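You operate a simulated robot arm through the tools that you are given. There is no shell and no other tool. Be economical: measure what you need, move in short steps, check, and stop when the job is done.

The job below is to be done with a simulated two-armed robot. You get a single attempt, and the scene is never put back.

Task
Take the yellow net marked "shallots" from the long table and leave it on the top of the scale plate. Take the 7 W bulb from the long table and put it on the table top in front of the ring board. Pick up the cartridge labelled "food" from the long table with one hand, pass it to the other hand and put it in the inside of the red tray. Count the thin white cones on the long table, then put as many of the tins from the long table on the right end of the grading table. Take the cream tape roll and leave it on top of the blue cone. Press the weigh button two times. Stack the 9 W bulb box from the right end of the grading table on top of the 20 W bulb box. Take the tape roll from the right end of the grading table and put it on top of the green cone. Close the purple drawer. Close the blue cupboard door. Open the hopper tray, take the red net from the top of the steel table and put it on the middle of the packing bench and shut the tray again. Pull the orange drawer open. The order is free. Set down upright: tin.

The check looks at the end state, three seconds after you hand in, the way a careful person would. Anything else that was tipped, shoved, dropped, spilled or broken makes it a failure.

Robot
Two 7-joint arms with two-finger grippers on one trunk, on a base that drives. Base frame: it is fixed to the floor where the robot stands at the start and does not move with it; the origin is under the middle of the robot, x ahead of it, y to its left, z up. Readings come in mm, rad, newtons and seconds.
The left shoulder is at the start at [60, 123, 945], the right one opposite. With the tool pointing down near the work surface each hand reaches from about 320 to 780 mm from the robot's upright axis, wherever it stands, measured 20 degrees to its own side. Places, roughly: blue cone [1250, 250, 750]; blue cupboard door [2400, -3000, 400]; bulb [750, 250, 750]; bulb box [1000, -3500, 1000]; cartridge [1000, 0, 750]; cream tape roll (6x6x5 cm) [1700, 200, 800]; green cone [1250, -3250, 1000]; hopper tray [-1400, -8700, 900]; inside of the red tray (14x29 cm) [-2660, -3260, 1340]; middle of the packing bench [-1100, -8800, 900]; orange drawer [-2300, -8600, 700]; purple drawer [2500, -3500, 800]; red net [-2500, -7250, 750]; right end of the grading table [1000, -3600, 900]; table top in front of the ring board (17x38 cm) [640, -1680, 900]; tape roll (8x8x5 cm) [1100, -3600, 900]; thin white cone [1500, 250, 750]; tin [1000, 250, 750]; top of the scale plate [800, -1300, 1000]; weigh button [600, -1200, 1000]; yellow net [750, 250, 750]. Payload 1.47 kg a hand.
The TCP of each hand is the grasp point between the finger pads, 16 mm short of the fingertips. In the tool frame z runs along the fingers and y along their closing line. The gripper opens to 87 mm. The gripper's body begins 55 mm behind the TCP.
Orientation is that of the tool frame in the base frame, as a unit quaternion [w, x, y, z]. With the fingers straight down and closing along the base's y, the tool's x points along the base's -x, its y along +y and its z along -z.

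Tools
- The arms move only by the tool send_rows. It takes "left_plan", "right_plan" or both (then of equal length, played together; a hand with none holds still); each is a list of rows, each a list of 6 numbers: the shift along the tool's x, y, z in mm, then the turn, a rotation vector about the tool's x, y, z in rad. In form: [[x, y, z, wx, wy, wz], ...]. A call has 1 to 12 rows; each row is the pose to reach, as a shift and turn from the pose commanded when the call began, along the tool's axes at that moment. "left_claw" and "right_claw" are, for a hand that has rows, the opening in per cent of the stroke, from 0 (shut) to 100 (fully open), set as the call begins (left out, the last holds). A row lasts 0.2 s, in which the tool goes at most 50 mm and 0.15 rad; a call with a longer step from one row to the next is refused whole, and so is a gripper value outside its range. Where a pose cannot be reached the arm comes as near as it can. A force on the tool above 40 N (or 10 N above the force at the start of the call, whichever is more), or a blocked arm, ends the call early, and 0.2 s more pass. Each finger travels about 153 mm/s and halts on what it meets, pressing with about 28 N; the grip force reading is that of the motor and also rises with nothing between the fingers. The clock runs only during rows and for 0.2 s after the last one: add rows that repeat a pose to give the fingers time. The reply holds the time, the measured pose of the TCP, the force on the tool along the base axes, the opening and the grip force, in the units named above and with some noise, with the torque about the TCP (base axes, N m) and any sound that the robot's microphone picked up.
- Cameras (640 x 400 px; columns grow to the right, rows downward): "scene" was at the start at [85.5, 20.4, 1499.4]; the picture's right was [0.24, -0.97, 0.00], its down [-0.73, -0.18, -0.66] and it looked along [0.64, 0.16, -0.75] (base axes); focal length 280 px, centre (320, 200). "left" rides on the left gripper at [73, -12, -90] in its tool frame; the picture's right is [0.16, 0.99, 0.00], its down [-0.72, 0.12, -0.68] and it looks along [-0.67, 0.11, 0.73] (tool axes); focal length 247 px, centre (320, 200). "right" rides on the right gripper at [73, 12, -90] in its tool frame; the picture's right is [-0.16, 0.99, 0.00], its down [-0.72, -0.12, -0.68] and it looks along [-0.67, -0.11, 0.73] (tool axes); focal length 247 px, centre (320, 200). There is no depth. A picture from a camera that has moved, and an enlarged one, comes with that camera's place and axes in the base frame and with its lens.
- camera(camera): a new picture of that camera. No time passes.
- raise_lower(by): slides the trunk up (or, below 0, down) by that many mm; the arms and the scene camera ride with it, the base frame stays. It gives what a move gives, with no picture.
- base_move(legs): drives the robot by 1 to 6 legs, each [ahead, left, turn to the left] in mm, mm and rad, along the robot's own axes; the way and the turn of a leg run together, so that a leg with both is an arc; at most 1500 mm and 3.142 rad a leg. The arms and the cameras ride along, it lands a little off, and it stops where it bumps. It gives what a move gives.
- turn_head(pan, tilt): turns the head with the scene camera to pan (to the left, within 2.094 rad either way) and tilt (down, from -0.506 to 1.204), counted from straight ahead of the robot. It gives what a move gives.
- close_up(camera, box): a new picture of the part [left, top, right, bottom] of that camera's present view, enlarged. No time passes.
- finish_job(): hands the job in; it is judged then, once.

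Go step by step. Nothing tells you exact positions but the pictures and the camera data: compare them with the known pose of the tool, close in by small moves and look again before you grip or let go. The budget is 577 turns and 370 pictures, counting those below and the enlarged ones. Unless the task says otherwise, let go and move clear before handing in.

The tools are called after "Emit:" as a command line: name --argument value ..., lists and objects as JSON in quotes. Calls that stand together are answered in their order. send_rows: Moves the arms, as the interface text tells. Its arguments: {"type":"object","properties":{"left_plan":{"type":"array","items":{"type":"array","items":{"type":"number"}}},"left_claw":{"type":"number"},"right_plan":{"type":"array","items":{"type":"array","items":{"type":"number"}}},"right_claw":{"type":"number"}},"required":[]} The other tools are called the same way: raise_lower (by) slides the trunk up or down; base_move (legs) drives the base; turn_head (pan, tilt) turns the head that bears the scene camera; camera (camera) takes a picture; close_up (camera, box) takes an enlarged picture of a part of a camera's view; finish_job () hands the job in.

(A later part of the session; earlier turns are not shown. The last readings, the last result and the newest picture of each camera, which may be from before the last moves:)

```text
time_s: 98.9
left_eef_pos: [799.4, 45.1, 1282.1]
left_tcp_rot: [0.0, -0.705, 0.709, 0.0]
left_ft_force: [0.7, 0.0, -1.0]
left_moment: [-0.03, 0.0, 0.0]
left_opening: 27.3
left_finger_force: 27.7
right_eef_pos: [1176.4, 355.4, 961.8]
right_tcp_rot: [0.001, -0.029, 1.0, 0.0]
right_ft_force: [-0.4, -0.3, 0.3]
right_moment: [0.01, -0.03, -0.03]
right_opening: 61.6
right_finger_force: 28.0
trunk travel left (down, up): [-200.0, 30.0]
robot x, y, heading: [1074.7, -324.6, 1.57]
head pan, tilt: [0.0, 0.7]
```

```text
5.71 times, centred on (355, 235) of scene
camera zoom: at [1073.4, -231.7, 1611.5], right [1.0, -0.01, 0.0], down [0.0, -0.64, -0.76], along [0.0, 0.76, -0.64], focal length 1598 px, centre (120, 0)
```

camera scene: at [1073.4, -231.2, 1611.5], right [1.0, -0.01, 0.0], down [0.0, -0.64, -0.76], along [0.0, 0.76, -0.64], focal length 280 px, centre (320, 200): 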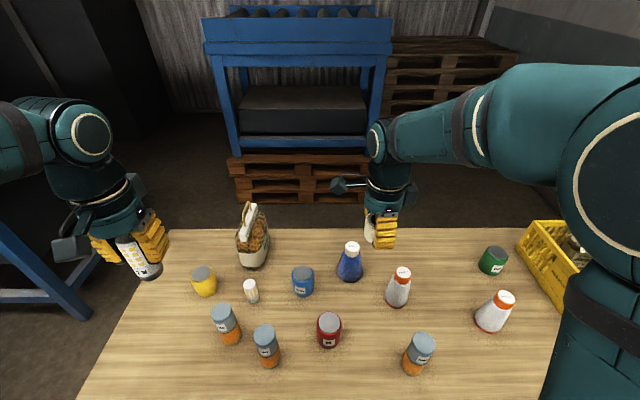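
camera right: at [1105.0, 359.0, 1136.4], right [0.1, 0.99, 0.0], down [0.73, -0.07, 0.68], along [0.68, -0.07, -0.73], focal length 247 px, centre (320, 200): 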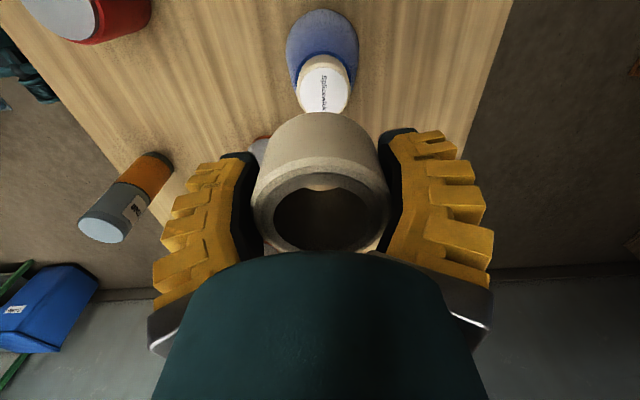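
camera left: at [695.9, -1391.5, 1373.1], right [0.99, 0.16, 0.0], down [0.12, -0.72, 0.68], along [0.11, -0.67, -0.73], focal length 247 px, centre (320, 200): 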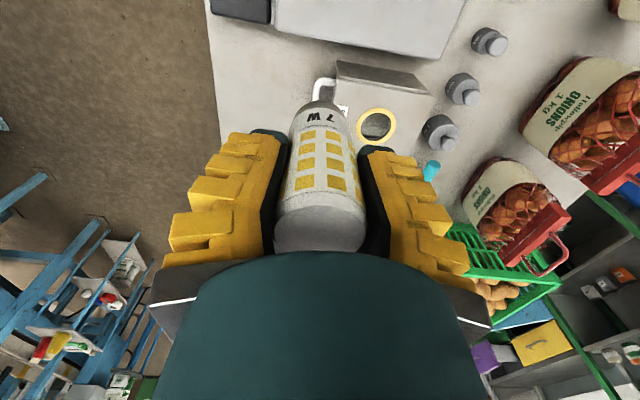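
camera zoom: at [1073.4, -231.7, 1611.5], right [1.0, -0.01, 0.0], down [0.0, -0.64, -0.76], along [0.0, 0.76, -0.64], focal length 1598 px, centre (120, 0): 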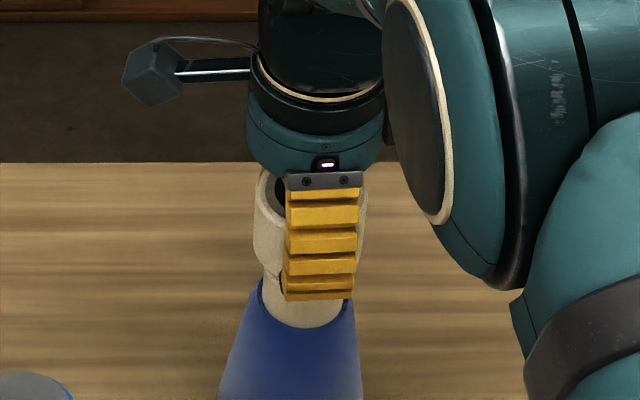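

Emit:
send_rows --right_plan '[[0, 0, 2, 0, 0, 0], [0, 0, 4, 0, 0, 0], [0, 0, 6, 0, 0, 0]]'

Emit:
close_up --camera "right" --box '[240, 50, 400, 260]'

```text
time_s: 99.7
left_eef_pos: [798.6, 43.5, 1282.0]
left_tcp_rot: [0.0, -0.706, 0.709, 0.001]
left_ft_force: [-0.1, -0.1, -0.8]
left_moment: [-0.02, -0.03, 0.01]
left_opening: 27.4
left_finger_force: 28.5
right_eef_pos: [1176.2, 355.5, 954.4]
right_tcp_rot: [0.001, -0.028, 1.0, 0.001]
right_ft_force: [0.5, 0.0, -0.3]
right_moment: [-0.02, 0.0, 0.05]
right_opening: 61.7
right_finger_force: 27.8
trunk travel left (down, up): [-200.0, 30.0]
robot x, y, heading: [1073.5, -332.1, 1.564]
head pan, tilt: [0.0, 0.7]
```

```text
1.90 times, centred on (320, 155) of right
camera zoom: at [1102.3, 362.4, 1045.7], right [0.1, 0.99, 0.0], down [0.73, -0.07, 0.68], along [0.68, -0.07, -0.73], focal length 470 px, centre (320, 286)
```

zoom: 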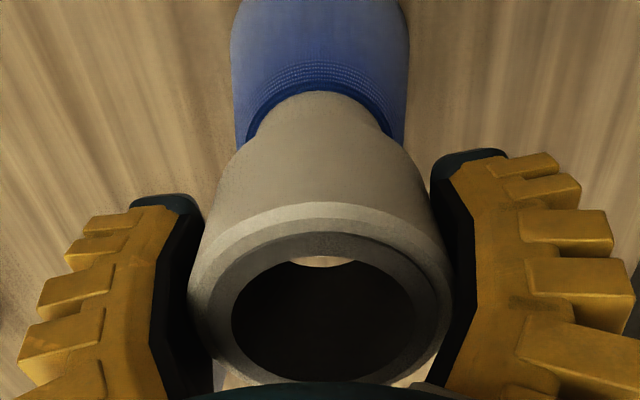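

Emit:
send_rows --right_plan '[[0, 0, 2, 0, 0, 0], [0, 0, 4, 0, 0, 0], [0, 0, 6, 0, 0, 0], [0, 0, 8, 0, 0, 0]]'

Emit:
close_up --camera "scene" --box '[320, 200, 390, 270]'

```text
time_s: 100.7
left_eef_pos: [799.7, 44.5, 1281.7]
left_tcp_rot: [0.0, -0.705, 0.71, 0.0]
left_ft_force: [0.4, -0.3, -0.8]
left_moment: [0.02, 0.01, -0.03]
left_opening: 27.4
left_finger_force: 27.9
right_eef_pos: [1177.4, 355.5, 947.6]
right_tcp_rot: [0.0, -0.028, 1.0, 0.0]
right_ft_force: [-0.2, -0.8, 1.9]
right_moment: [0.02, 0.01, 0.04]
right_opening: 61.6
right_finger_force: 28.3
trunk travel left (down, up): [-200.0, 30.0]
robot x, y, heading: [1073.5, -328.1, 1.564]
head pan, tilt: [0.0, 0.7]
```

```text
5.71 times, centred on (355, 235) of scene
camera zoom: at [1073.3, -231.9, 1611.5], right [1.0, -0.01, 0.0], down [0.0, -0.64, -0.77], along [0.0, 0.77, -0.64], focal length 1598 px, centre (120, 0)
```

zoom: 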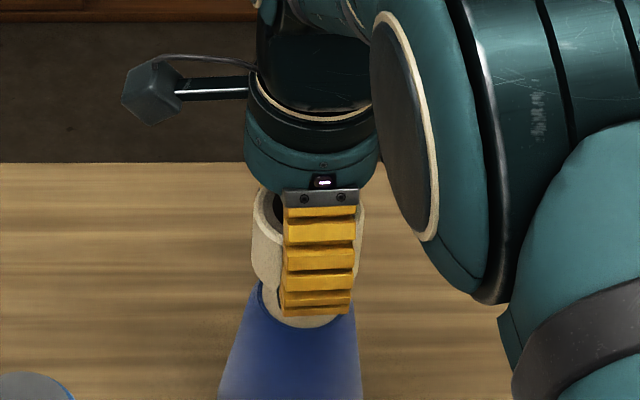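

Contact is felt; one more millimetre or two, then release slowly.

Emit:
send_rows --right_plan '[[0, 0, 1, 0, 0, 0], [0, 0, 2, 0, 0, 0]]'

Emit:
send_rows --right_plan '[[0, 0, 0, 0, 0, 0], [0, 0, 0, 0, 0, 0], [0, 0, 0, 0, 0, 0]]' --right_claw 100

Emit:
close_up --camera "right" --box '[220, 40, 420, 260]'

Emit:
close_up --camera "scene" --box '[320, 200, 390, 270]'

```text
time_s: 101.3
left_eef_pos: [799.4, 42.4, 1282.9]
left_tcp_rot: [0.0, -0.706, 0.708, 0.0]
left_ft_force: [0.3, -0.1, -0.3]
left_moment: [0.04, -0.04, 0.02]
left_opening: 27.3
left_finger_force: 27.7
right_eef_pos: [1177.3, 355.3, 947.6]
right_tcp_rot: [0.0, -0.028, 1.0, 0.001]
right_ft_force: [0.2, -0.9, 12.8]
right_moment: [0.03, 0.21, 0.04]
right_opening: 61.6
right_finger_force: 27.5
trunk travel left (down, up): [-200.0, 30.0]
robot x, y, heading: [1074.5, -326.5, 1.567]
head pan, tilt: [0.0, 0.7]
```

```text
time_s: 102.1
left_eef_pos: [799.5, 43.4, 1281.1]
left_tcp_rot: [0.0, -0.705, 0.709, 0.0]
left_ft_force: [-0.4, -1.1, -1.1]
left_moment: [0.02, 0.01, 0.01]
left_opening: 27.3
left_finger_force: 28.3
right_eef_pos: [1175.9, 355.7, 945.3]
right_tcp_rot: [0.0, -0.029, 1.0, 0.0]
right_ft_force: [-0.2, 0.1, -0.9]
right_moment: [-0.01, -0.02, -0.04]
right_opening: 87.0
right_finger_force: 0.0
trunk travel left (down, up): [-200.0, 30.0]
robot x, y, heading: [1072.0, -327.0, 1.567]
head pan, tilt: [0.0, 0.7]
```

```text
1.82 times, centred on (320, 150) of right
camera zoom: at [1102.5, 362.8, 1036.1], right [0.1, 0.99, 0.0], down [0.73, -0.07, 0.68], along [0.68, -0.07, -0.73], focal length 449 px, centre (320, 291)
```

zoom: 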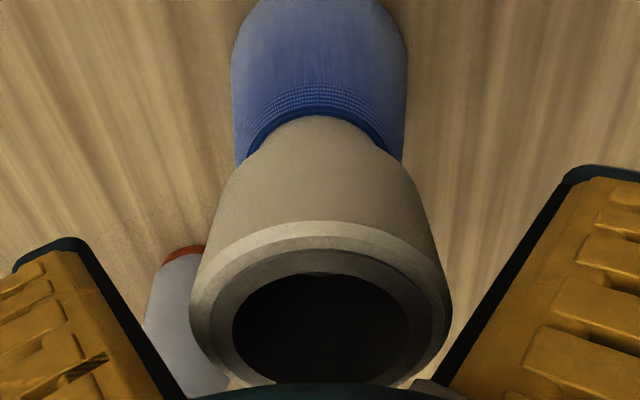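

```text
5.71 times, centred on (355, 235) of scene
camera zoom: at [1073.4, -231.8, 1611.5], right [1.0, -0.01, 0.0], down [0.0, -0.64, -0.76], along [0.0, 0.76, -0.64], focal length 1598 px, centre (120, 0)
```

zoom: 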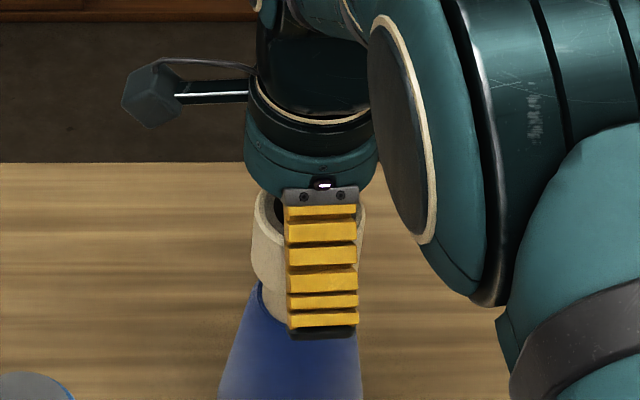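

The roll rests on the cap and stays put. Rising straight up and checking.

Emit:
send_rows --right_plan '[[0, 0, -15, 0, 0, 0], [0, 0, -30, 0, 0, 0], [0, 0, -60, 0, 0, 0], [0, 0, -100, 0, 0, 0], [0, 0, -140, 0, 0, 0], [0, 0, -180, 0, 0, 0], [0, 0, -220, 0, 0, 0], [0, -40, -240, 0, 0, 0], [0, -80, -240, 0, 0, 0]]'

Emit:
camera --camera "scene"

Emit:
close_up --camera "scene" --box '[310, 220, 460, 380]'

```text
time_s: 104.1
left_eef_pos: [799.2, 44.2, 1281.4]
left_tcp_rot: [0.0, -0.705, 0.71, 0.0]
left_ft_force: [-0.6, -0.2, -1.1]
left_moment: [0.02, -0.01, -0.02]
left_opening: 27.1
left_finger_force: 28.2
right_eef_pos: [1181.8, 276.6, 1186.1]
right_tcp_rot: [0.0, -0.029, 1.0, 0.0]
right_ft_force: [-0.1, 0.5, 0.0]
right_moment: [0.04, -0.02, 0.01]
right_opening: 87.2
right_finger_force: 0.1
trunk travel left (down, up): [-200.0, 30.0]
robot x, y, heading: [1076.1, -328.7, 1.561]
head pan, tilt: [0.0, 0.7]
```

```text
299 pictures are left
camera scene: at [1073.6, -232.7, 1611.5], right [1.0, -0.01, 0.0], down [0.0, -0.64, -0.77], along [0.0, 0.77, -0.64], focal length 280 px, centre (320, 200)
```

scene: 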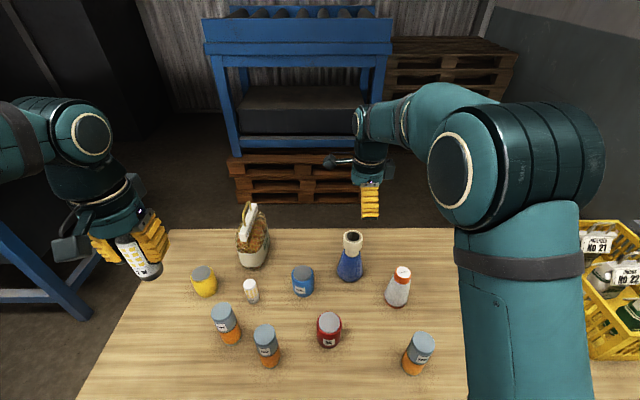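

```text
2.50 times, centred on (385, 300) of scene
camera zoom: at [1073.6, -232.7, 1611.5], right [1.0, -0.01, 0.0], down [0.0, -0.64, -0.77], along [0.0, 0.77, -0.64], focal length 699 px, centre (158, -50)
```

zoom: 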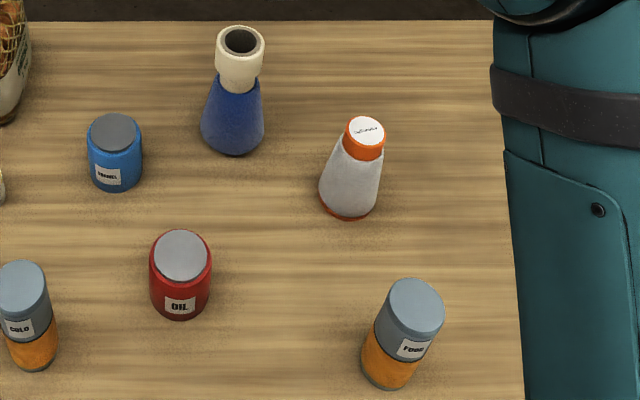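

The roll sits neatly on the blue cone. Next the "food" cartridge at about (1323, 54): moving the right hand above it.

Emit:
send_rows --right_plan '[[-16, -29, 0, 0, 0, 0], [-32, -58, 0, 0, 0, 0], [-48, -87, 0, 0, 0, 0], [-64, -116, 0, 0, 0, 0], [-80, -145, 0, 0, 0, 0], [-96, -174, 0, 0, 0, 0], [-112, -203, 0, 0, 0, 0], [-128, -231, 0, 0, 0, 0], [-128, -231, 40, 0, 0, 0], [-128, -231, 80, 0, 0, 0], [-128, -231, 120, 0, 0, 0], [-128, -231, 120, 0, 0, 0]]'

Emit:
camera --camera "right"

Emit:
camera --camera "scene"

```text
time_s: 106.7
left_eef_pos: [798.1, 43.5, 1282.2]
left_tcp_rot: [-0.001, -0.706, 0.708, 0.0]
left_ft_force: [0.1, 0.0, -0.4]
left_moment: [0.01, 0.01, 0.03]
left_opening: 27.1
left_finger_force: 28.4
right_eef_pos: [1322.5, 50.1, 1065.8]
right_tcp_rot: [0.0, -0.028, 1.0, 0.0]
right_ft_force: [0.0, -0.2, 0.5]
right_moment: [0.0, -0.01, -0.02]
right_opening: 86.8
right_finger_force: 0.0
trunk travel left (down, up): [-200.0, 30.0]
robot x, y, heading: [1076.4, -330.5, 1.564]
head pan, tilt: [0.0, 0.7]
```

```text
297 pictures are left
camera right: at [1249.1, 56.9, 1156.5], right [0.1, 0.99, 0.0], down [0.73, -0.07, 0.68], along [0.68, -0.07, -0.73], focal length 247 px, centre (320, 200)
```

right: 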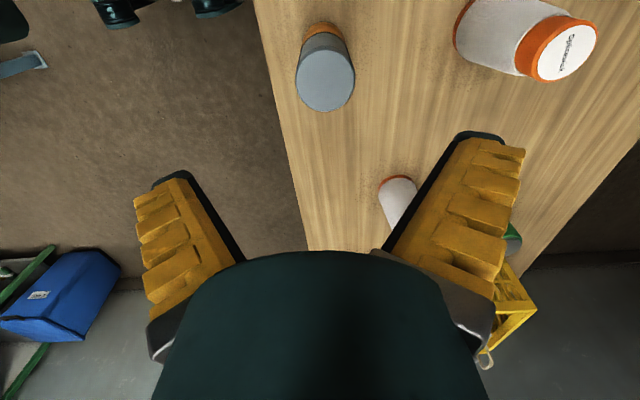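

```text
296 pictures are left
camera scene: at [1073.5, -232.9, 1611.6], right [1.0, -0.01, 0.0], down [0.0, -0.64, -0.77], along [0.0, 0.77, -0.64], focal length 280 px, centre (320, 200)
```

scene: 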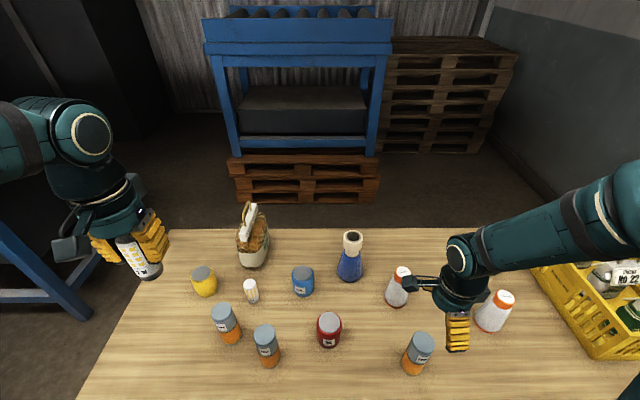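

Aligned (shift +4 mm in y). Descending and gripping the cartridge.

Emit:
send_rows --right_plan '[[0, 4, 30, 0, 0, 0], [0, 4, 60, 0, 0, 0], [0, 4, 90, 0, 0, 0], [0, 4, 120, 0, 0, 0], [0, 4, 150, 0, 0, 0], [0, 4, 175, 0, 0, 0], [0, 4, 175, 0, 0, 0]]'

Emit:
camera --camera "right"

```text
time_s: 108.3
left_eef_pos: [799.1, 44.3, 1282.0]
left_tcp_rot: [0.0, -0.705, 0.709, 0.0]
left_ft_force: [-0.3, 0.9, -0.7]
left_moment: [0.0, -0.03, -0.01]
left_opening: 27.4
left_finger_force: 28.6
right_eef_pos: [1321.7, 56.3, 890.3]
right_tcp_rot: [-0.001, -0.029, 1.0, 0.0]
right_ft_force: [0.1, -1.4, 1.0]
right_moment: [-0.01, -0.01, 0.01]
right_opening: 87.5
right_finger_force: 0.0
trunk travel left (down, up): [-200.0, 30.0]
robot x, y, heading: [1069.8, -327.3, 1.565]
head pan, tilt: [0.0, 0.7]
```

```text
295 pictures are left
camera right: at [1246.9, 63.7, 981.1], right [0.1, 0.99, 0.0], down [0.73, -0.07, 0.68], along [0.68, -0.07, -0.73], focal length 247 px, centre (320, 200)
```

right: 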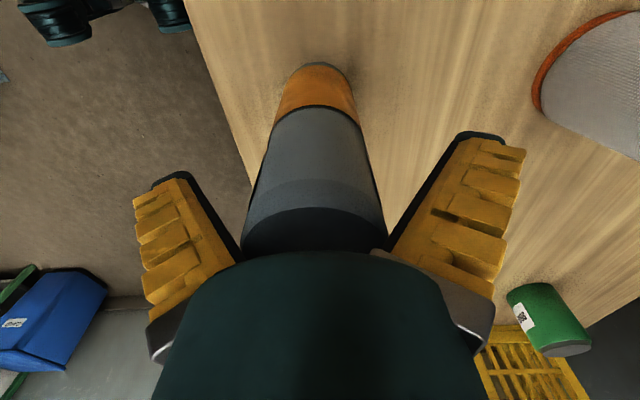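

Emit:
send_rows --right_plan '[[0, 0, 0, 0, 0, 0], [0, 0, 0, 0, 0, 0], [0, 0, 0, 0, 0, 0]]' --right_claw 0

Emit:
send_rows --right_plan '[[0, 0, -20, 0, 0, 0], [0, 0, -50, 0, 0, 0], [0, 0, -90, 0, 0, 0], [0, 0, -130, 0, 0, 0], [0, 0, -170, 0, 0, 0], [0, 0, -210, 0, 0, 0], [0, 0, -250, 0, 0, 0], [0, 0, -290, 0, 0, 0], [20, 0, -330, 0, 0, 0], [40, 0, -370, 0, 0, 0], [60, 0, -390, 0, 0, 0]]'

Emit:
camera --camera "scene"

Emit:
camera --camera "right"

```text
time_s: 109.1
left_eef_pos: [798.6, 43.1, 1282.4]
left_tcp_rot: [0.0, -0.706, 0.709, 0.0]
left_ft_force: [0.6, -0.3, -1.3]
left_moment: [-0.01, 0.01, -0.02]
left_opening: 27.2
left_finger_force: 28.5
right_eef_pos: [1321.1, 56.5, 891.7]
right_tcp_rot: [0.0, -0.028, 1.0, -0.001]
right_ft_force: [0.5, -3.5, 13.1]
right_moment: [-0.17, 0.1, 0.07]
right_opening: 53.3
right_finger_force: 28.4
trunk travel left (down, up): [-200.0, 30.0]
robot x, y, heading: [1071.1, -328.3, 1.566]
head pan, tilt: [0.0, 0.7]
```

```text
time_s: 111.5
left_eef_pos: [795.2, 43.7, 1280.1]
left_tcp_rot: [0.001, -0.705, 0.709, -0.001]
left_ft_force: [-0.6, -1.3, -1.3]
left_moment: [0.01, -0.04, 0.01]
left_opening: 27.4
left_finger_force: 28.1
right_eef_pos: [1255.2, 51.3, 1281.2]
right_tcp_rot: [0.0, -0.033, 0.999, 0.0]
right_ft_force: [-1.5, -0.2, -2.8]
right_moment: [0.01, -0.07, -0.03]
right_opening: 49.1
right_finger_force: 28.1
trunk travel left (down, up): [-200.0, 30.0]
robot x, y, heading: [1076.3, -331.2, 1.562]
head pan, tilt: [0.0, 0.7]
```

```text
294 pictures are left
camera scene: at [1048.0, -228.2, 1632.4], right [0.97, 0.23, 0.0], down [0.1, -0.44, -0.89], along [-0.2, 0.87, -0.45], focal length 280 px, centre (320, 200)
```

scene: 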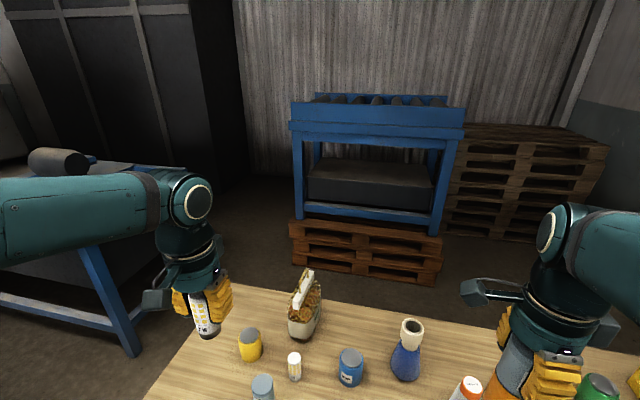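

```text
293 pictures are left
camera right: at [1181.7, 58.6, 1371.2], right [0.09, 1.0, 0.0], down [0.73, -0.07, 0.68], along [0.68, -0.06, -0.73], focal length 247 px, centre (320, 200)
```

right: 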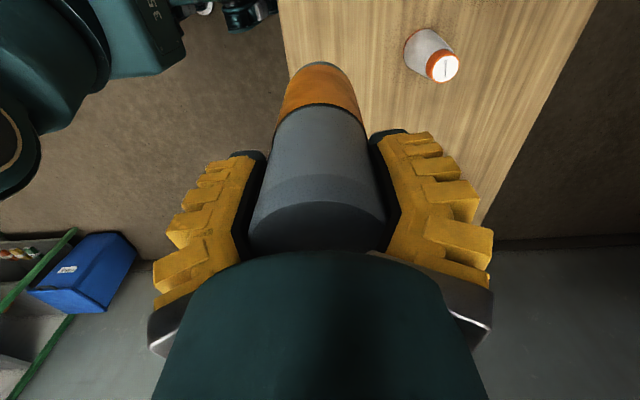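

The scene camera looks knocked off its aim, perhaps by the right elbow. I move the right hand a bit forward and down and re-aim the head.

Emit:
send_rows --right_plan '[[0, 20, 15, 0, 0, 0], [0, 40, 30, 0, 0, 0], [0, 60, 45, 0, 0, 0], [0, 80, 60, 0, 0, 0]]'

Emit:
turn_head --pan -0.6 --tilt 0.7

Emit:
camera --camera "scene"

```text
time_s: 112.5
left_eef_pos: [798.4, 45.4, 1280.6]
left_tcp_rot: [0.001, -0.705, 0.709, 0.0]
left_ft_force: [0.1, -0.8, -0.7]
left_moment: [-0.03, 0.0, 0.02]
left_opening: 27.1
left_finger_force: 27.6
right_eef_pos: [1257.7, 134.8, 1220.2]
right_tcp_rot: [0.001, -0.028, 1.0, -0.001]
right_ft_force: [0.0, 0.2, -2.4]
right_moment: [0.0, 0.01, -0.04]
right_opening: 49.7
right_finger_force: 27.8
trunk travel left (down, up): [-200.0, 30.0]
robot x, y, heading: [1073.8, -329.5, 1.566]
head pan, tilt: [0.0, 0.7]
```

```text
time_s: 113.5
left_eef_pos: [798.3, 44.9, 1281.5]
left_tcp_rot: [0.0, -0.705, 0.709, 0.0]
left_ft_force: [1.0, -0.2, -1.0]
left_moment: [0.01, 0.01, 0.0]
left_opening: 27.4
left_finger_force: 28.0
right_eef_pos: [1257.6, 133.6, 1220.7]
right_tcp_rot: [0.0, -0.028, 1.0, 0.0]
right_ft_force: [-0.3, -0.4, -2.2]
right_moment: [-0.01, 0.06, -0.01]
right_opening: 49.2
right_finger_force: 28.3
trunk travel left (down, up): [-200.0, 30.0]
robot x, y, heading: [1074.4, -329.2, 1.567]
head pan, tilt: [-0.6, 0.7]
```

```text
292 pictures are left
camera scene: at [1121.3, -246.7, 1611.5], right [0.82, -0.57, 0.0], down [-0.37, -0.53, -0.76], along [0.43, 0.63, -0.64], focal length 280 px, centre (320, 200)
```

scene: 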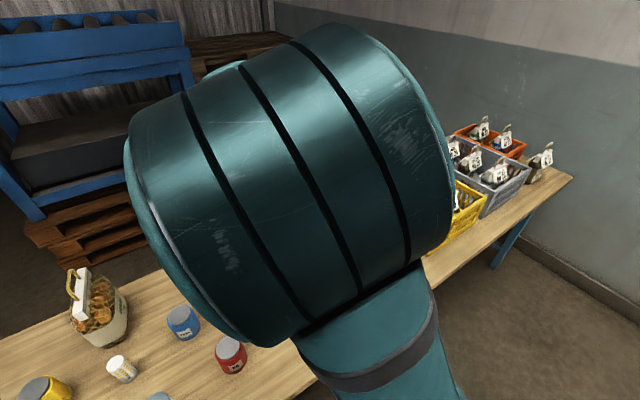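

Head is fine; the elbow was just near it. I move the right hand a bit farther out and lower, then drive to the open area at the start and turn.

Emit:
send_rows --right_plan '[[0, 20, 15, 0, 0, 0], [0, 40, 30, 0, 0, 0], [0, 60, 45, 0, 0, 0], [0, 80, 60, 0, 0, 0]]'

Emit:
base_move --legs '[[-60, 0, 0], [0, 1075, 0], [390, 0, 0], [0, 0, 1.571], [0, 0, 1.571]]'

Emit:
turn_head --pan -0.5 --tilt 0.4

Emit:
camera --camera "scene"

```text
time_s: 114.5
left_eef_pos: [799.2, 45.6, 1280.6]
left_tcp_rot: [-0.001, -0.705, 0.709, -0.001]
left_ft_force: [0.0, -0.4, -1.0]
left_moment: [-0.01, 0.03, 0.02]
left_opening: 27.1
left_finger_force: 28.4
right_eef_pos: [1253.5, 213.8, 1160.5]
right_tcp_rot: [0.0, -0.029, 1.0, -0.001]
right_ft_force: [0.2, 1.0, -3.4]
right_moment: [-0.02, 0.0, 0.01]
right_opening: 48.7
right_finger_force: 27.6
trunk travel left (down, up): [-200.0, 30.0]
robot x, y, heading: [1072.9, -328.9, 1.562]
head pan, tilt: [-0.6, 0.7]
```

```text
time_s: 134.4
left_eef_pos: [278.2, -373.1, 1281.9]
left_tcp_rot: [0.0, 0.712, 0.703, 0.0]
left_ft_force: [-0.8, 0.5, -1.5]
left_moment: [0.01, 0.0, -0.01]
left_opening: 27.6
left_finger_force: 27.5
right_eef_pos: [-177.5, -537.6, 1161.3]
right_tcp_rot: [0.0, 1.0, 0.025, 0.0]
right_ft_force: [-0.2, -0.7, -4.1]
right_moment: [-0.03, 0.03, 0.02]
right_opening: 48.1
right_finger_force: 28.3
trunk travel left (down, up): [-200.0, 30.0]
robot x, y, heading: [6.9, -0.1, -1.583]
head pan, tilt: [-0.6, 0.7]
```

```text
time_s: 135.2
left_eef_pos: [278.2, -373.8, 1281.8]
left_tcp_rot: [0.0, 0.711, 0.703, 0.0]
left_ft_force: [0.6, -0.8, 0.3]
left_moment: [-0.01, 0.01, -0.01]
left_opening: 27.7
left_finger_force: 28.2
right_eef_pos: [-176.4, -537.0, 1160.0]
right_tcp_rot: [0.001, 1.0, 0.025, 0.0]
right_ft_force: [0.1, -0.1, -3.6]
right_moment: [-0.01, -0.02, -0.03]
right_opening: 48.1
right_finger_force: 27.8
trunk travel left (down, up): [-200.0, 30.0]
robot x, y, heading: [6.2, 2.2, -1.579]
head pan, tilt: [-0.499, 0.4]
```

```text
291 pictures are left
camera scene: at [-39.0, -87.4, 1638.2], right [-0.87, 0.49, 0.0], down [0.19, 0.34, -0.92], along [-0.45, -0.8, -0.39], focal length 280 px, centre (320, 200)
```

scene: 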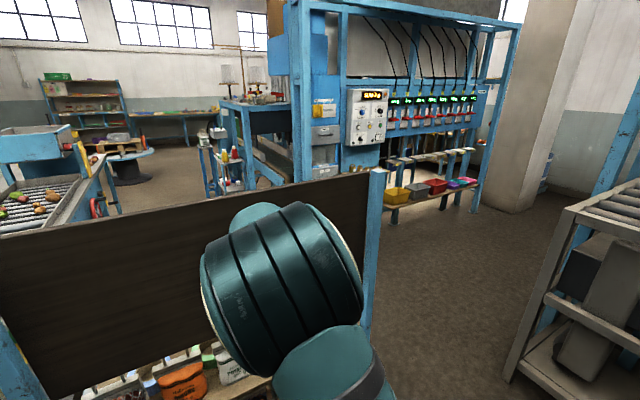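

Emit:
close_up --camera "scene" --box '[270, 40, 530, 220]'

Emit:
close_up --camera "scene" --box '[0, 50, 290, 240]'

Emit:
camera --camera "right"

```text
2.22 times, centred on (400, 130) of scene
camera zoom: at [-39.0, -87.4, 1638.2], right [-0.87, 0.49, 0.0], down [0.19, 0.34, -0.92], along [-0.45, -0.8, -0.39], focal length 621 px, centre (142, 356)
```

zoom: 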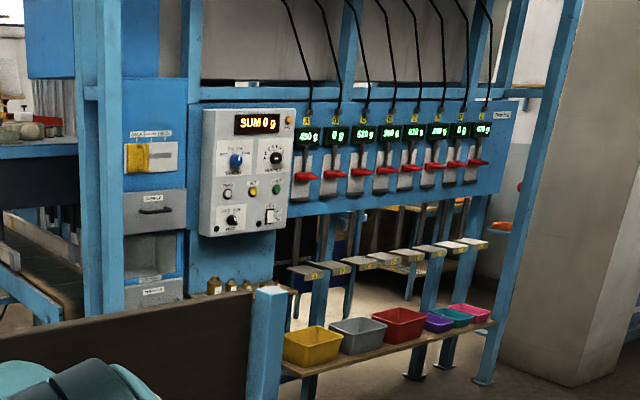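

```text
2.11 times, centred on (145, 145) of scene
camera zoom: at [-39.0, -87.4, 1638.2], right [-0.87, 0.49, 0.0], down [0.19, 0.34, -0.92], along [-0.45, -0.8, -0.39], focal length 589 px, centre (688, 316)
```

zoom: 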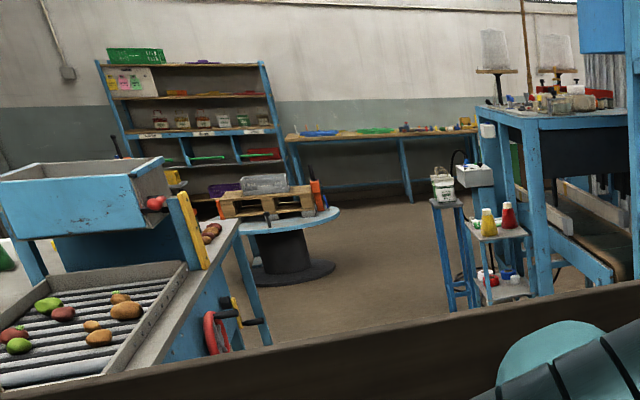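

```text
288 pictures are left
camera right: at [-104.6, -546.4, 1251.0], right [-0.11, -0.99, 0.0], down [-0.73, 0.08, 0.68], along [-0.68, 0.08, -0.73], focal length 247 px, centre (320, 200)
```

right: 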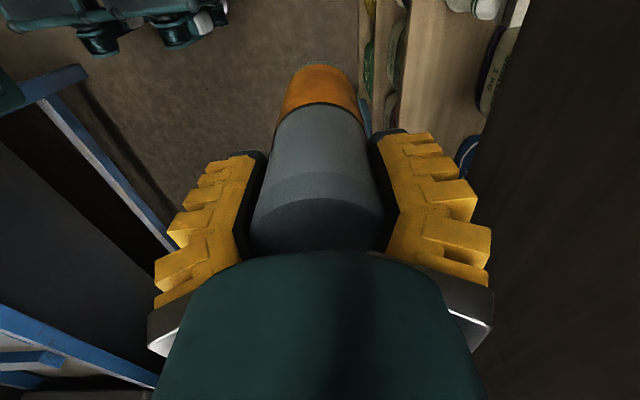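

The way around the rack's west end looks open (rack ends x≈−650, grey shelf starts x≈−1550). I strafe west and go partly south, then look.

Emit:
base_move --legs '[[0, -1090, 0], [800, 0, 0]]'

Emit:
turn_head --pan 0.9 --tilt 0.6

Emit:
camera --camera "scene"

Emit:
turn_head --pan -0.2 --tilt 0.5

Emit:
camera --camera "scene"

```text
time_s: 149.1
left_eef_pos: [-827.7, -1180.4, 1280.9]
left_tcp_rot: [0.0, 0.712, 0.703, 0.0]
left_ft_force: [0.6, -0.5, -0.9]
left_moment: [0.04, 0.01, -0.01]
left_opening: 27.2
left_finger_force: 27.9
right_eef_pos: [-1284.3, -1345.0, 1160.8]
right_tcp_rot: [-0.001, 1.0, 0.024, -0.001]
right_ft_force: [0.0, -0.7, -3.5]
right_moment: [0.01, 0.0, -0.01]
right_opening: 48.1
right_finger_force: 27.7
trunk travel left (down, up): [-200.0, 30.0]
robot x, y, heading: [-1102.3, -807.2, -1.584]
head pan, tilt: [-0.499, 0.4]
```

```text
time_s: 150.7
left_eef_pos: [-828.6, -1180.8, 1282.0]
left_tcp_rot: [0.0, 0.712, 0.702, 0.0]
left_ft_force: [0.6, -0.1, -0.6]
left_moment: [0.0, -0.02, -0.04]
left_opening: 27.3
left_finger_force: 27.8
right_eef_pos: [-1283.8, -1344.8, 1159.7]
right_tcp_rot: [0.0, 1.0, 0.025, 0.0]
right_ft_force: [0.4, 0.0, -1.9]
right_moment: [0.0, -0.01, 0.02]
right_opening: 48.1
right_finger_force: 27.7
trunk travel left (down, up): [-200.0, 30.0]
robot x, y, heading: [-1096.8, -803.4, -1.588]
head pan, tilt: [0.901, 0.6]
```

```text
287 pictures are left
camera scene: at [-1032.0, -869.9, 1620.1], right [-0.63, -0.77, 0.0], down [-0.44, 0.36, -0.83], along [0.64, -0.52, -0.56], focal length 280 px, centre (320, 200)
```

scene: 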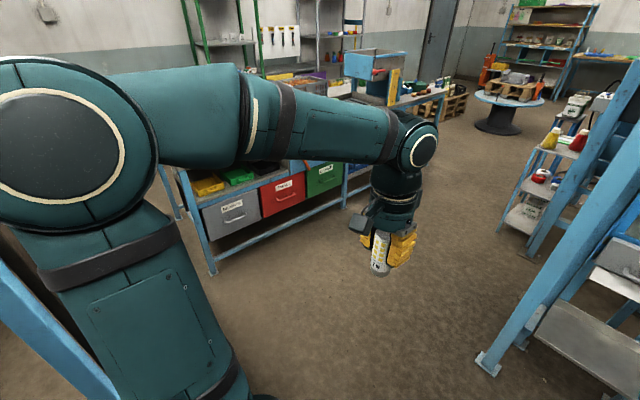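

```text
time_s: 152.0
left_eef_pos: [-827.3, -1180.1, 1281.5]
left_tcp_rot: [0.0, 0.712, 0.702, -0.001]
left_ft_force: [-0.4, -0.2, -0.6]
left_moment: [-0.03, -0.03, 0.01]
left_opening: 27.4
left_finger_force: 28.0
right_eef_pos: [-1284.4, -1345.1, 1160.6]
right_tcp_rot: [0.0, 1.0, 0.024, 0.001]
right_ft_force: [0.0, 0.3, -3.6]
right_moment: [-0.04, -0.01, -0.03]
right_opening: 47.9
right_finger_force: 28.3
trunk travel left (down, up): [-200.0, 30.0]
robot x, y, heading: [-1099.4, -806.0, -1.582]
head pan, tilt: [-0.201, 0.499]
```

```text
286 pictures are left
camera scene: at [-1119.8, -902.9, 1629.2], right [-0.98, 0.21, 0.0], down [0.1, 0.47, -0.88], along [-0.19, -0.86, -0.48], focal length 280 px, centre (320, 200)
```

scene: 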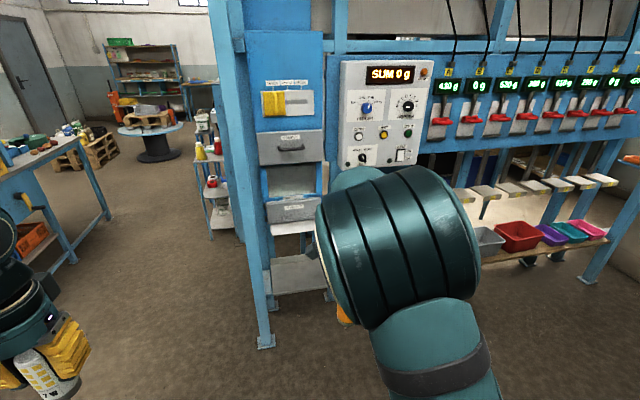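

The machine front runs along y≈−2050; the aisle to the grading table's west side is open. I go there, facing east.

Emit:
base_move --legs '[[450, -200, 0], [0, 0, 1.583], [0, -310, 0], [1180, 0, 0]]'

Emit:
turn_head --pan 0 --tilt 0.6

Emit:
camera --camera "scene"

```text
time_s: 167.2
left_eef_pos: [229.1, -1331.2, 1282.1]
left_tcp_rot: [0.0, 0.015, 1.0, 0.0]
left_ft_force: [0.2, -0.3, -0.6]
left_moment: [0.0, 0.01, -0.01]
left_opening: 27.5
left_finger_force: 28.1
right_eef_pos: [386.1, -1789.3, 1159.6]
right_tcp_rot: [-0.001, 0.695, 0.719, -0.001]
right_ft_force: [-0.1, 0.3, -2.8]
right_moment: [0.04, 0.01, 0.03]
right_opening: 48.5
right_finger_force: 27.9
trunk travel left (down, up): [-200.0, 30.0]
robot x, y, heading: [-150.7, -1599.2, -0.032]
head pan, tilt: [-0.201, 0.499]
```

```text
time_s: 167.9
left_eef_pos: [229.0, -1331.3, 1281.1]
left_tcp_rot: [0.0, 0.014, 1.0, 0.001]
left_ft_force: [1.3, 0.6, -1.0]
left_moment: [0.01, -0.01, -0.01]
left_opening: 28.0
left_finger_force: 28.3
right_eef_pos: [385.9, -1788.4, 1159.7]
right_tcp_rot: [-0.001, 0.695, 0.719, 0.001]
right_ft_force: [0.5, -0.9, -3.0]
right_moment: [-0.01, 0.02, -0.02]
right_opening: 48.6
right_finger_force: 27.7
trunk travel left (down, up): [-200.0, 30.0]
robot x, y, heading: [-150.6, -1594.5, -0.029]
head pan, tilt: [0.0, 0.6]
```

```text
285 pictures are left
camera scene: at [-52.2, -1598.4, 1620.1], right [-0.03, -1.0, 0.0], down [-0.56, 0.02, -0.83], along [0.82, -0.02, -0.56], focal length 280 px, centre (320, 200)
```

scene: 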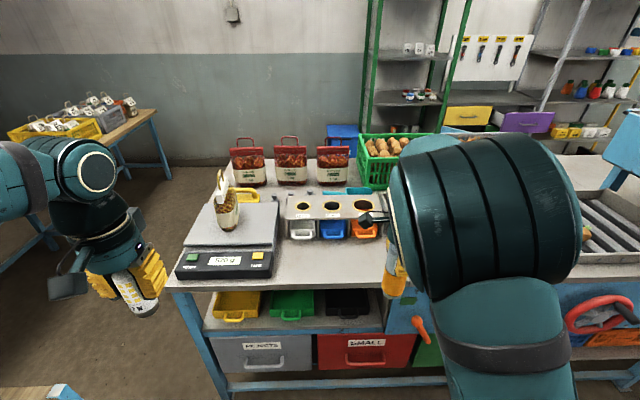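

Facing the ring board: its bins open toward us, and the free strip lies at x≈555–725. Driving closer.

Emit:
base_move --legs '[[230, -40, 0.03]]'

Emit:
turn_head --pan 0.0 --tilt 0.95

Emit:
camera --camera "scene"

Emit:
camera --camera "left"

```text
time_s: 169.6
left_eef_pos: [449.8, -1360.7, 1281.3]
left_tcp_rot: [-0.001, -0.002, 1.0, -0.001]
left_ft_force: [-0.6, 0.4, -1.7]
left_moment: [0.0, 0.0, 0.03]
left_opening: 27.4
left_finger_force: 27.6
right_eef_pos: [623.4, -1813.2, 1160.4]
right_tcp_rot: [-0.002, 0.683, 0.73, 0.0]
right_ft_force: [0.4, 0.3, -3.5]
right_moment: [0.0, 0.01, -0.03]
right_opening: 48.5
right_finger_force: 27.8
trunk travel left (down, up): [-200.0, 30.0]
robot x, y, heading: [79.5, -1640.3, 0.006]
head pan, tilt: [0.0, 0.6]
```

```text
time_s: 170.5
left_eef_pos: [449.2, -1361.0, 1283.1]
left_tcp_rot: [0.001, -0.003, 1.0, 0.001]
left_ft_force: [-0.3, -0.2, -0.1]
left_moment: [-0.01, 0.01, 0.01]
left_opening: 27.6
left_finger_force: 28.4
right_eef_pos: [622.0, -1814.9, 1160.2]
right_tcp_rot: [0.0, 0.684, 0.73, 0.0]
right_ft_force: [0.1, 0.2, -2.3]
right_moment: [-0.03, 0.04, -0.04]
right_opening: 48.2
right_finger_force: 27.6
trunk travel left (down, up): [-200.0, 30.0]
robot x, y, heading: [79.9, -1636.7, 0.003]
head pan, tilt: [0.0, 0.949]
```

```text
284 pictures are left
camera scene: at [161.4, -1637.0, 1591.8], right [0.0, -1.0, 0.0], down [-0.81, 0.0, -0.58], along [0.58, 0.0, -0.81], focal length 280 px, centre (320, 200)
```

scene: 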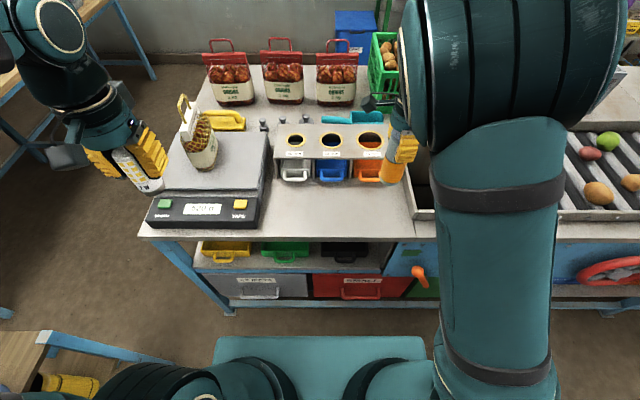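

```text
283 pictures are left
camera left: at [375.2, -1372.3, 1372.0], right [-0.16, 0.99, 0.0], down [0.72, 0.12, 0.68], along [0.67, 0.11, -0.73], focal length 247 px, centre (320, 200)
```

left: 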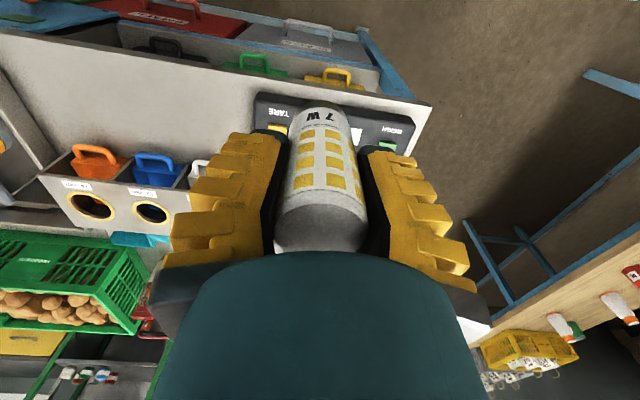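

Target spot (≈632, −1600) is free. Moving the bulb there and lowering partway.

Emit:
send_rows --left_plan '[[-20, -27, 0, 0, 0, 0], [-40, -54, 0, 0, 0, 0], [-60, -80, 0, 0, 0, 0], [-80, -107, 0, 0, 0, 0], [-100, -133, 0, 0, 0, 0], [-120, -160, 0, 0, 0, 0], [-140, -186, 20, 0, 0, 0], [-160, -213, 60, 0, 0, 0], [-182, -239, 100, 0, 0, 0], [-182, -239, 145, 0, 0, 0], [-182, -239, 190, 0, 0, 0], [-182, -239, 230, 0, 0, 0]]'

Emit:
send_rows --left_plan '[[0, 0, 30, 0, 0, 0], [0, 0, 50, 0, 0, 0], [0, 0, 50, 0, 0, 0]]'

Emit:
camera --camera "left"

Emit:
camera --camera "scene"

```text
refused: row 8 steps farther than a row can; nothing moved
```

```text
time_s: 171.3
left_eef_pos: [449.8, -1359.9, 1231.6]
left_tcp_rot: [0.0, -0.002, 1.0, 0.0]
left_ft_force: [0.9, 0.4, -0.1]
left_moment: [0.03, 0.03, 0.03]
left_opening: 27.3
left_finger_force: 27.8
right_eef_pos: [622.5, -1812.8, 1160.3]
right_tcp_rot: [0.0, 0.683, 0.73, 0.001]
right_ft_force: [1.0, -1.3, -3.9]
right_moment: [0.0, -0.02, 0.0]
right_opening: 48.7
right_finger_force: 28.1
trunk travel left (down, up): [-200.0, 30.0]
robot x, y, heading: [83.3, -1640.0, 0.001]
head pan, tilt: [0.0, 0.949]
```

```text
282 pictures are left
camera left: at [376.4, -1372.3, 1321.4], right [-0.16, 0.99, 0.0], down [0.72, 0.12, 0.68], along [0.67, 0.11, -0.73], focal length 247 px, centre (320, 200)
```

left: 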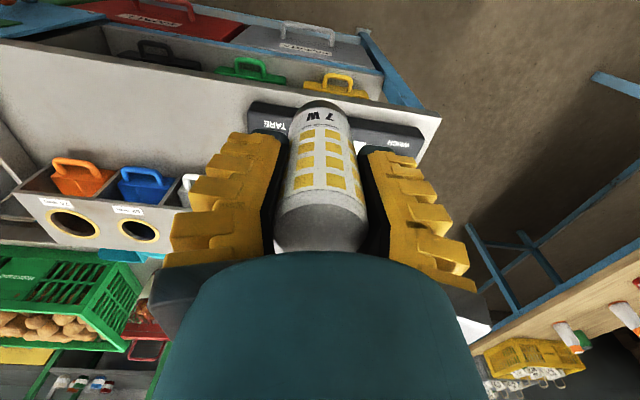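

```text
281 pictures are left
camera scene: at [161.7, -1637.1, 1591.7], right [0.0, -1.0, 0.0], down [-0.81, 0.0, -0.58], along [0.58, 0.0, -0.81], focal length 280 px, centre (320, 200)
```

scene: 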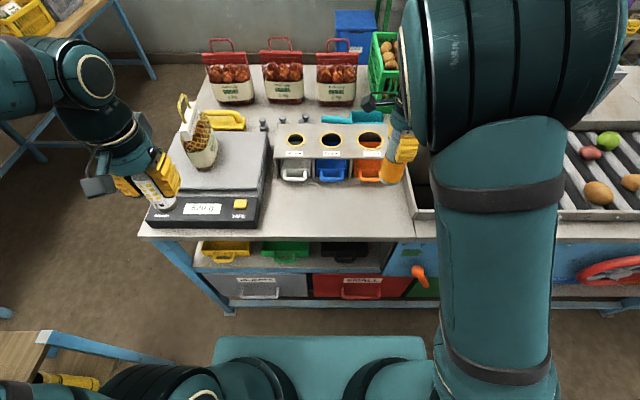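

Emit:
send_rows --left_plan '[[-20, -27, 0, 0, 0, 0], [-40, -54, 0, 0, 0, 0], [-60, -80, 0, 0, 0, 0], [-80, -107, 0, 0, 0, 0], [-100, -133, 0, 0, 0, 0], [-120, -160, 0, 0, 0, 0], [-140, -186, 0, 0, 0, 0], [-160, -213, 0, 0, 0, 0], [-182, -239, 0, 0, 0, 0], [-182, -239, 45, 0, 0, 0], [-182, -239, 90, 0, 0, 0], [-182, -239, 135, 0, 0, 0]]'

Emit:
send_rows --left_plan '[[0, 0, 30, 0, 0, 0], [0, 0, 60, 0, 0, 0], [0, 0, 80, 0, 0, 0], [0, 0, 80, 0, 0, 0]]'

Emit:
camera --camera "left"

Emit:
camera --camera "scene"

```text
time_s: 173.9
left_eef_pos: [631.1, -1598.1, 1095.8]
left_tcp_rot: [-0.001, -0.004, 1.0, -0.001]
left_ft_force: [-0.5, -0.9, -0.9]
left_moment: [-0.02, 0.02, 0.01]
left_opening: 27.4
left_finger_force: 28.1
right_eef_pos: [622.5, -1813.6, 1160.9]
right_tcp_rot: [-0.001, 0.683, 0.73, -0.001]
right_ft_force: [0.8, -0.2, -3.1]
right_moment: [0.0, -0.02, 0.0]
right_opening: 48.3
right_finger_force: 27.5
trunk travel left (down, up): [-200.0, 30.0]
robot x, y, heading: [82.5, -1640.3, 0.004]
head pan, tilt: [0.0, 0.949]
```

```text
time_s: 174.9
left_eef_pos: [630.0, -1599.3, 1016.5]
left_tcp_rot: [0.0, -0.003, 1.0, 0.001]
left_ft_force: [-0.5, 0.0, -2.1]
left_moment: [0.01, 0.02, -0.01]
left_opening: 27.7
left_finger_force: 28.3
right_eef_pos: [621.4, -1812.9, 1160.8]
right_tcp_rot: [0.0, 0.683, 0.73, 0.0]
right_ft_force: [-0.4, 0.5, -3.4]
right_moment: [-0.03, 0.03, 0.0]
right_opening: 48.6
right_finger_force: 28.3
trunk travel left (down, up): [-200.0, 30.0]
robot x, y, heading: [81.1, -1643.4, 0.005]
head pan, tilt: [0.0, 0.949]
```

```text
280 pictures are left
camera left: at [557.3, -1610.5, 1106.4], right [-0.16, 0.99, 0.0], down [0.72, 0.12, 0.68], along [0.67, 0.11, -0.73], focal length 247 px, centre (320, 200)
```

left: 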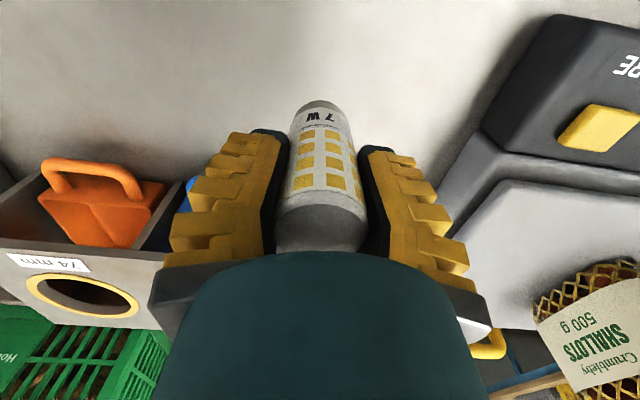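

```text
279 pictures are left
camera scene: at [161.5, -1637.0, 1591.7], right [0.0, -1.0, 0.0], down [-0.81, 0.0, -0.58], along [0.58, 0.0, -0.81], focal length 280 px, centre (320, 200)
```

scene: 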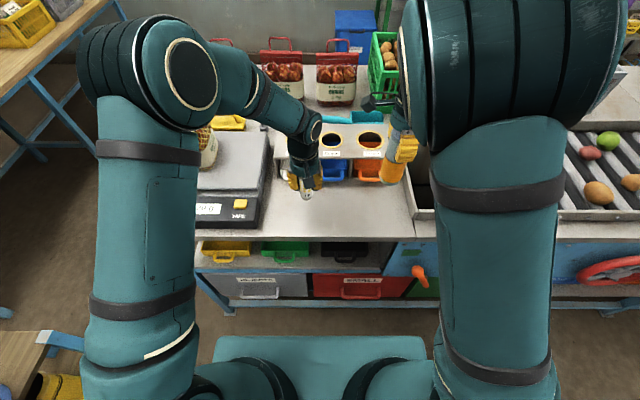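

Descending toward the table top with small steps.

Emit:
send_rows --left_plan '[[0, 0, 15, 0, 0, 0], [0, 0, 30, 0, 0, 0], [0, 0, 36, 0, 0, 0], [0, 0, 40, 0, 0, 0]]'

Emit:
close_up --camera "scene" --box '[260, 140, 360, 220]'

Emit:
close_up --camera "left" --box '[240, 60, 400, 220]'

```text
time_s: 175.9
left_eef_pos: [632.1, -1598.2, 975.9]
left_tcp_rot: [0.0, -0.003, 1.0, -0.001]
left_ft_force: [-0.8, 0.1, -1.0]
left_moment: [0.0, 0.01, -0.01]
left_opening: 27.8
left_finger_force: 28.1
right_eef_pos: [621.9, -1813.5, 1160.4]
right_tcp_rot: [-0.002, 0.683, 0.73, 0.0]
right_ft_force: [-0.1, -0.8, -3.2]
right_moment: [-0.06, 0.0, -0.02]
right_opening: 48.5
right_finger_force: 27.5
trunk travel left (down, up): [-200.0, 30.0]
robot x, y, heading: [79.3, -1639.7, 0.008]
head pan, tilt: [0.0, 0.949]
```

```text
5.00 times, centred on (310, 180) of scene
camera zoom: at [161.9, -1637.2, 1591.7], right [0.0, -1.0, 0.0], down [-0.81, 0.0, -0.58], along [0.58, 0.0, -0.81], focal length 1398 px, centre (370, 300)
```

zoom: 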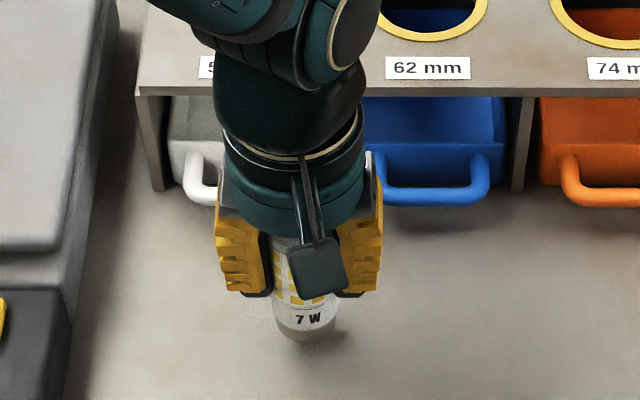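

```text
2.50 times, centred on (320, 140) of left
camera zoom: at [558.2, -1610.5, 1066.1], right [-0.16, 0.99, 0.0], down [0.72, 0.12, 0.68], along [0.67, 0.11, -0.73], focal length 617 px, centre (320, 350)
```

zoom: 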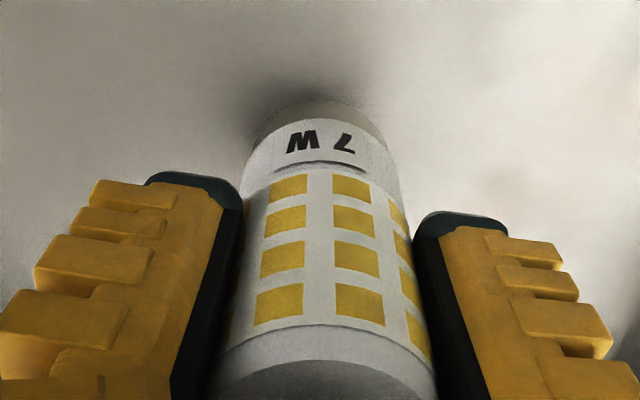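

Emit:
send_rows --left_plan '[[0, 0, 3, 0, 0, 0], [0, 0, 6, 0, 0, 0], [0, 0, 9, 0, 0, 0], [0, 0, 12, 0, 0, 0]]'

```text
time_s: 176.9
left_eef_pos: [632.3, -1599.4, 965.6]
left_tcp_rot: [0.0, -0.002, 1.0, 0.0]
left_ft_force: [0.6, 0.2, -1.0]
left_moment: [-0.03, 0.0, 0.0]
left_opening: 27.2
left_finger_force: 28.3
right_eef_pos: [621.7, -1813.5, 1160.6]
right_tcp_rot: [-0.001, 0.683, 0.73, -0.001]
right_ft_force: [0.8, -0.6, -3.3]
right_moment: [-0.01, 0.02, 0.03]
right_opening: 48.3
right_finger_force: 28.2
trunk travel left (down, up): [-200.0, 30.0]
robot x, y, heading: [80.4, -1640.3, 0.005]
head pan, tilt: [0.0, 0.949]
```

Emit:
send_rows --left_plan '[[0, 0, 2, 0, 0, 0], [0, 0, 4, 0, 0, 0], [0, 0, 6, 0, 0, 0]]'

Emit:
close_up --camera "left" --box '[240, 60, 400, 220]'

```text
time_s: 177.7
left_eef_pos: [631.9, -1599.4, 958.0]
left_tcp_rot: [0.0, -0.004, 1.0, 0.0]
left_ft_force: [0.2, 0.2, -0.9]
left_moment: [0.0, -0.02, 0.01]
left_opening: 27.6
left_finger_force: 27.8
right_eef_pos: [622.0, -1814.0, 1161.0]
right_tcp_rot: [0.0, 0.684, 0.73, -0.001]
right_ft_force: [0.4, 0.7, -4.0]
right_moment: [-0.02, 0.01, -0.05]
right_opening: 48.6
right_finger_force: 27.9
trunk travel left (down, up): [-200.0, 30.0]
robot x, y, heading: [78.6, -1641.8, 0.006]
head pan, tilt: [0.0, 0.949]
```

```text
2.50 times, centred on (320, 140) of left
camera zoom: at [558.8, -1610.9, 1049.0], right [-0.16, 0.99, 0.0], down [0.72, 0.12, 0.68], along [0.67, 0.11, -0.73], focal length 617 px, centre (320, 350)
```

zoom: 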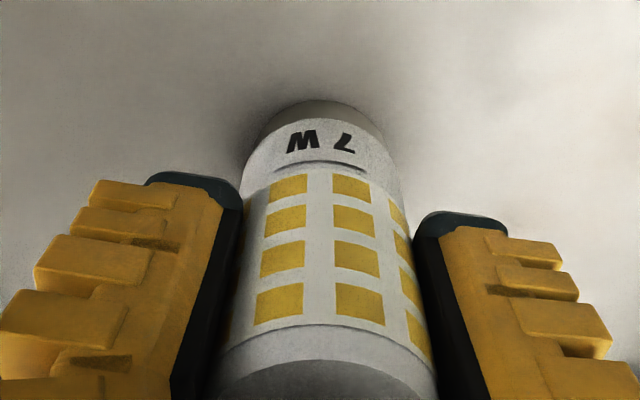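

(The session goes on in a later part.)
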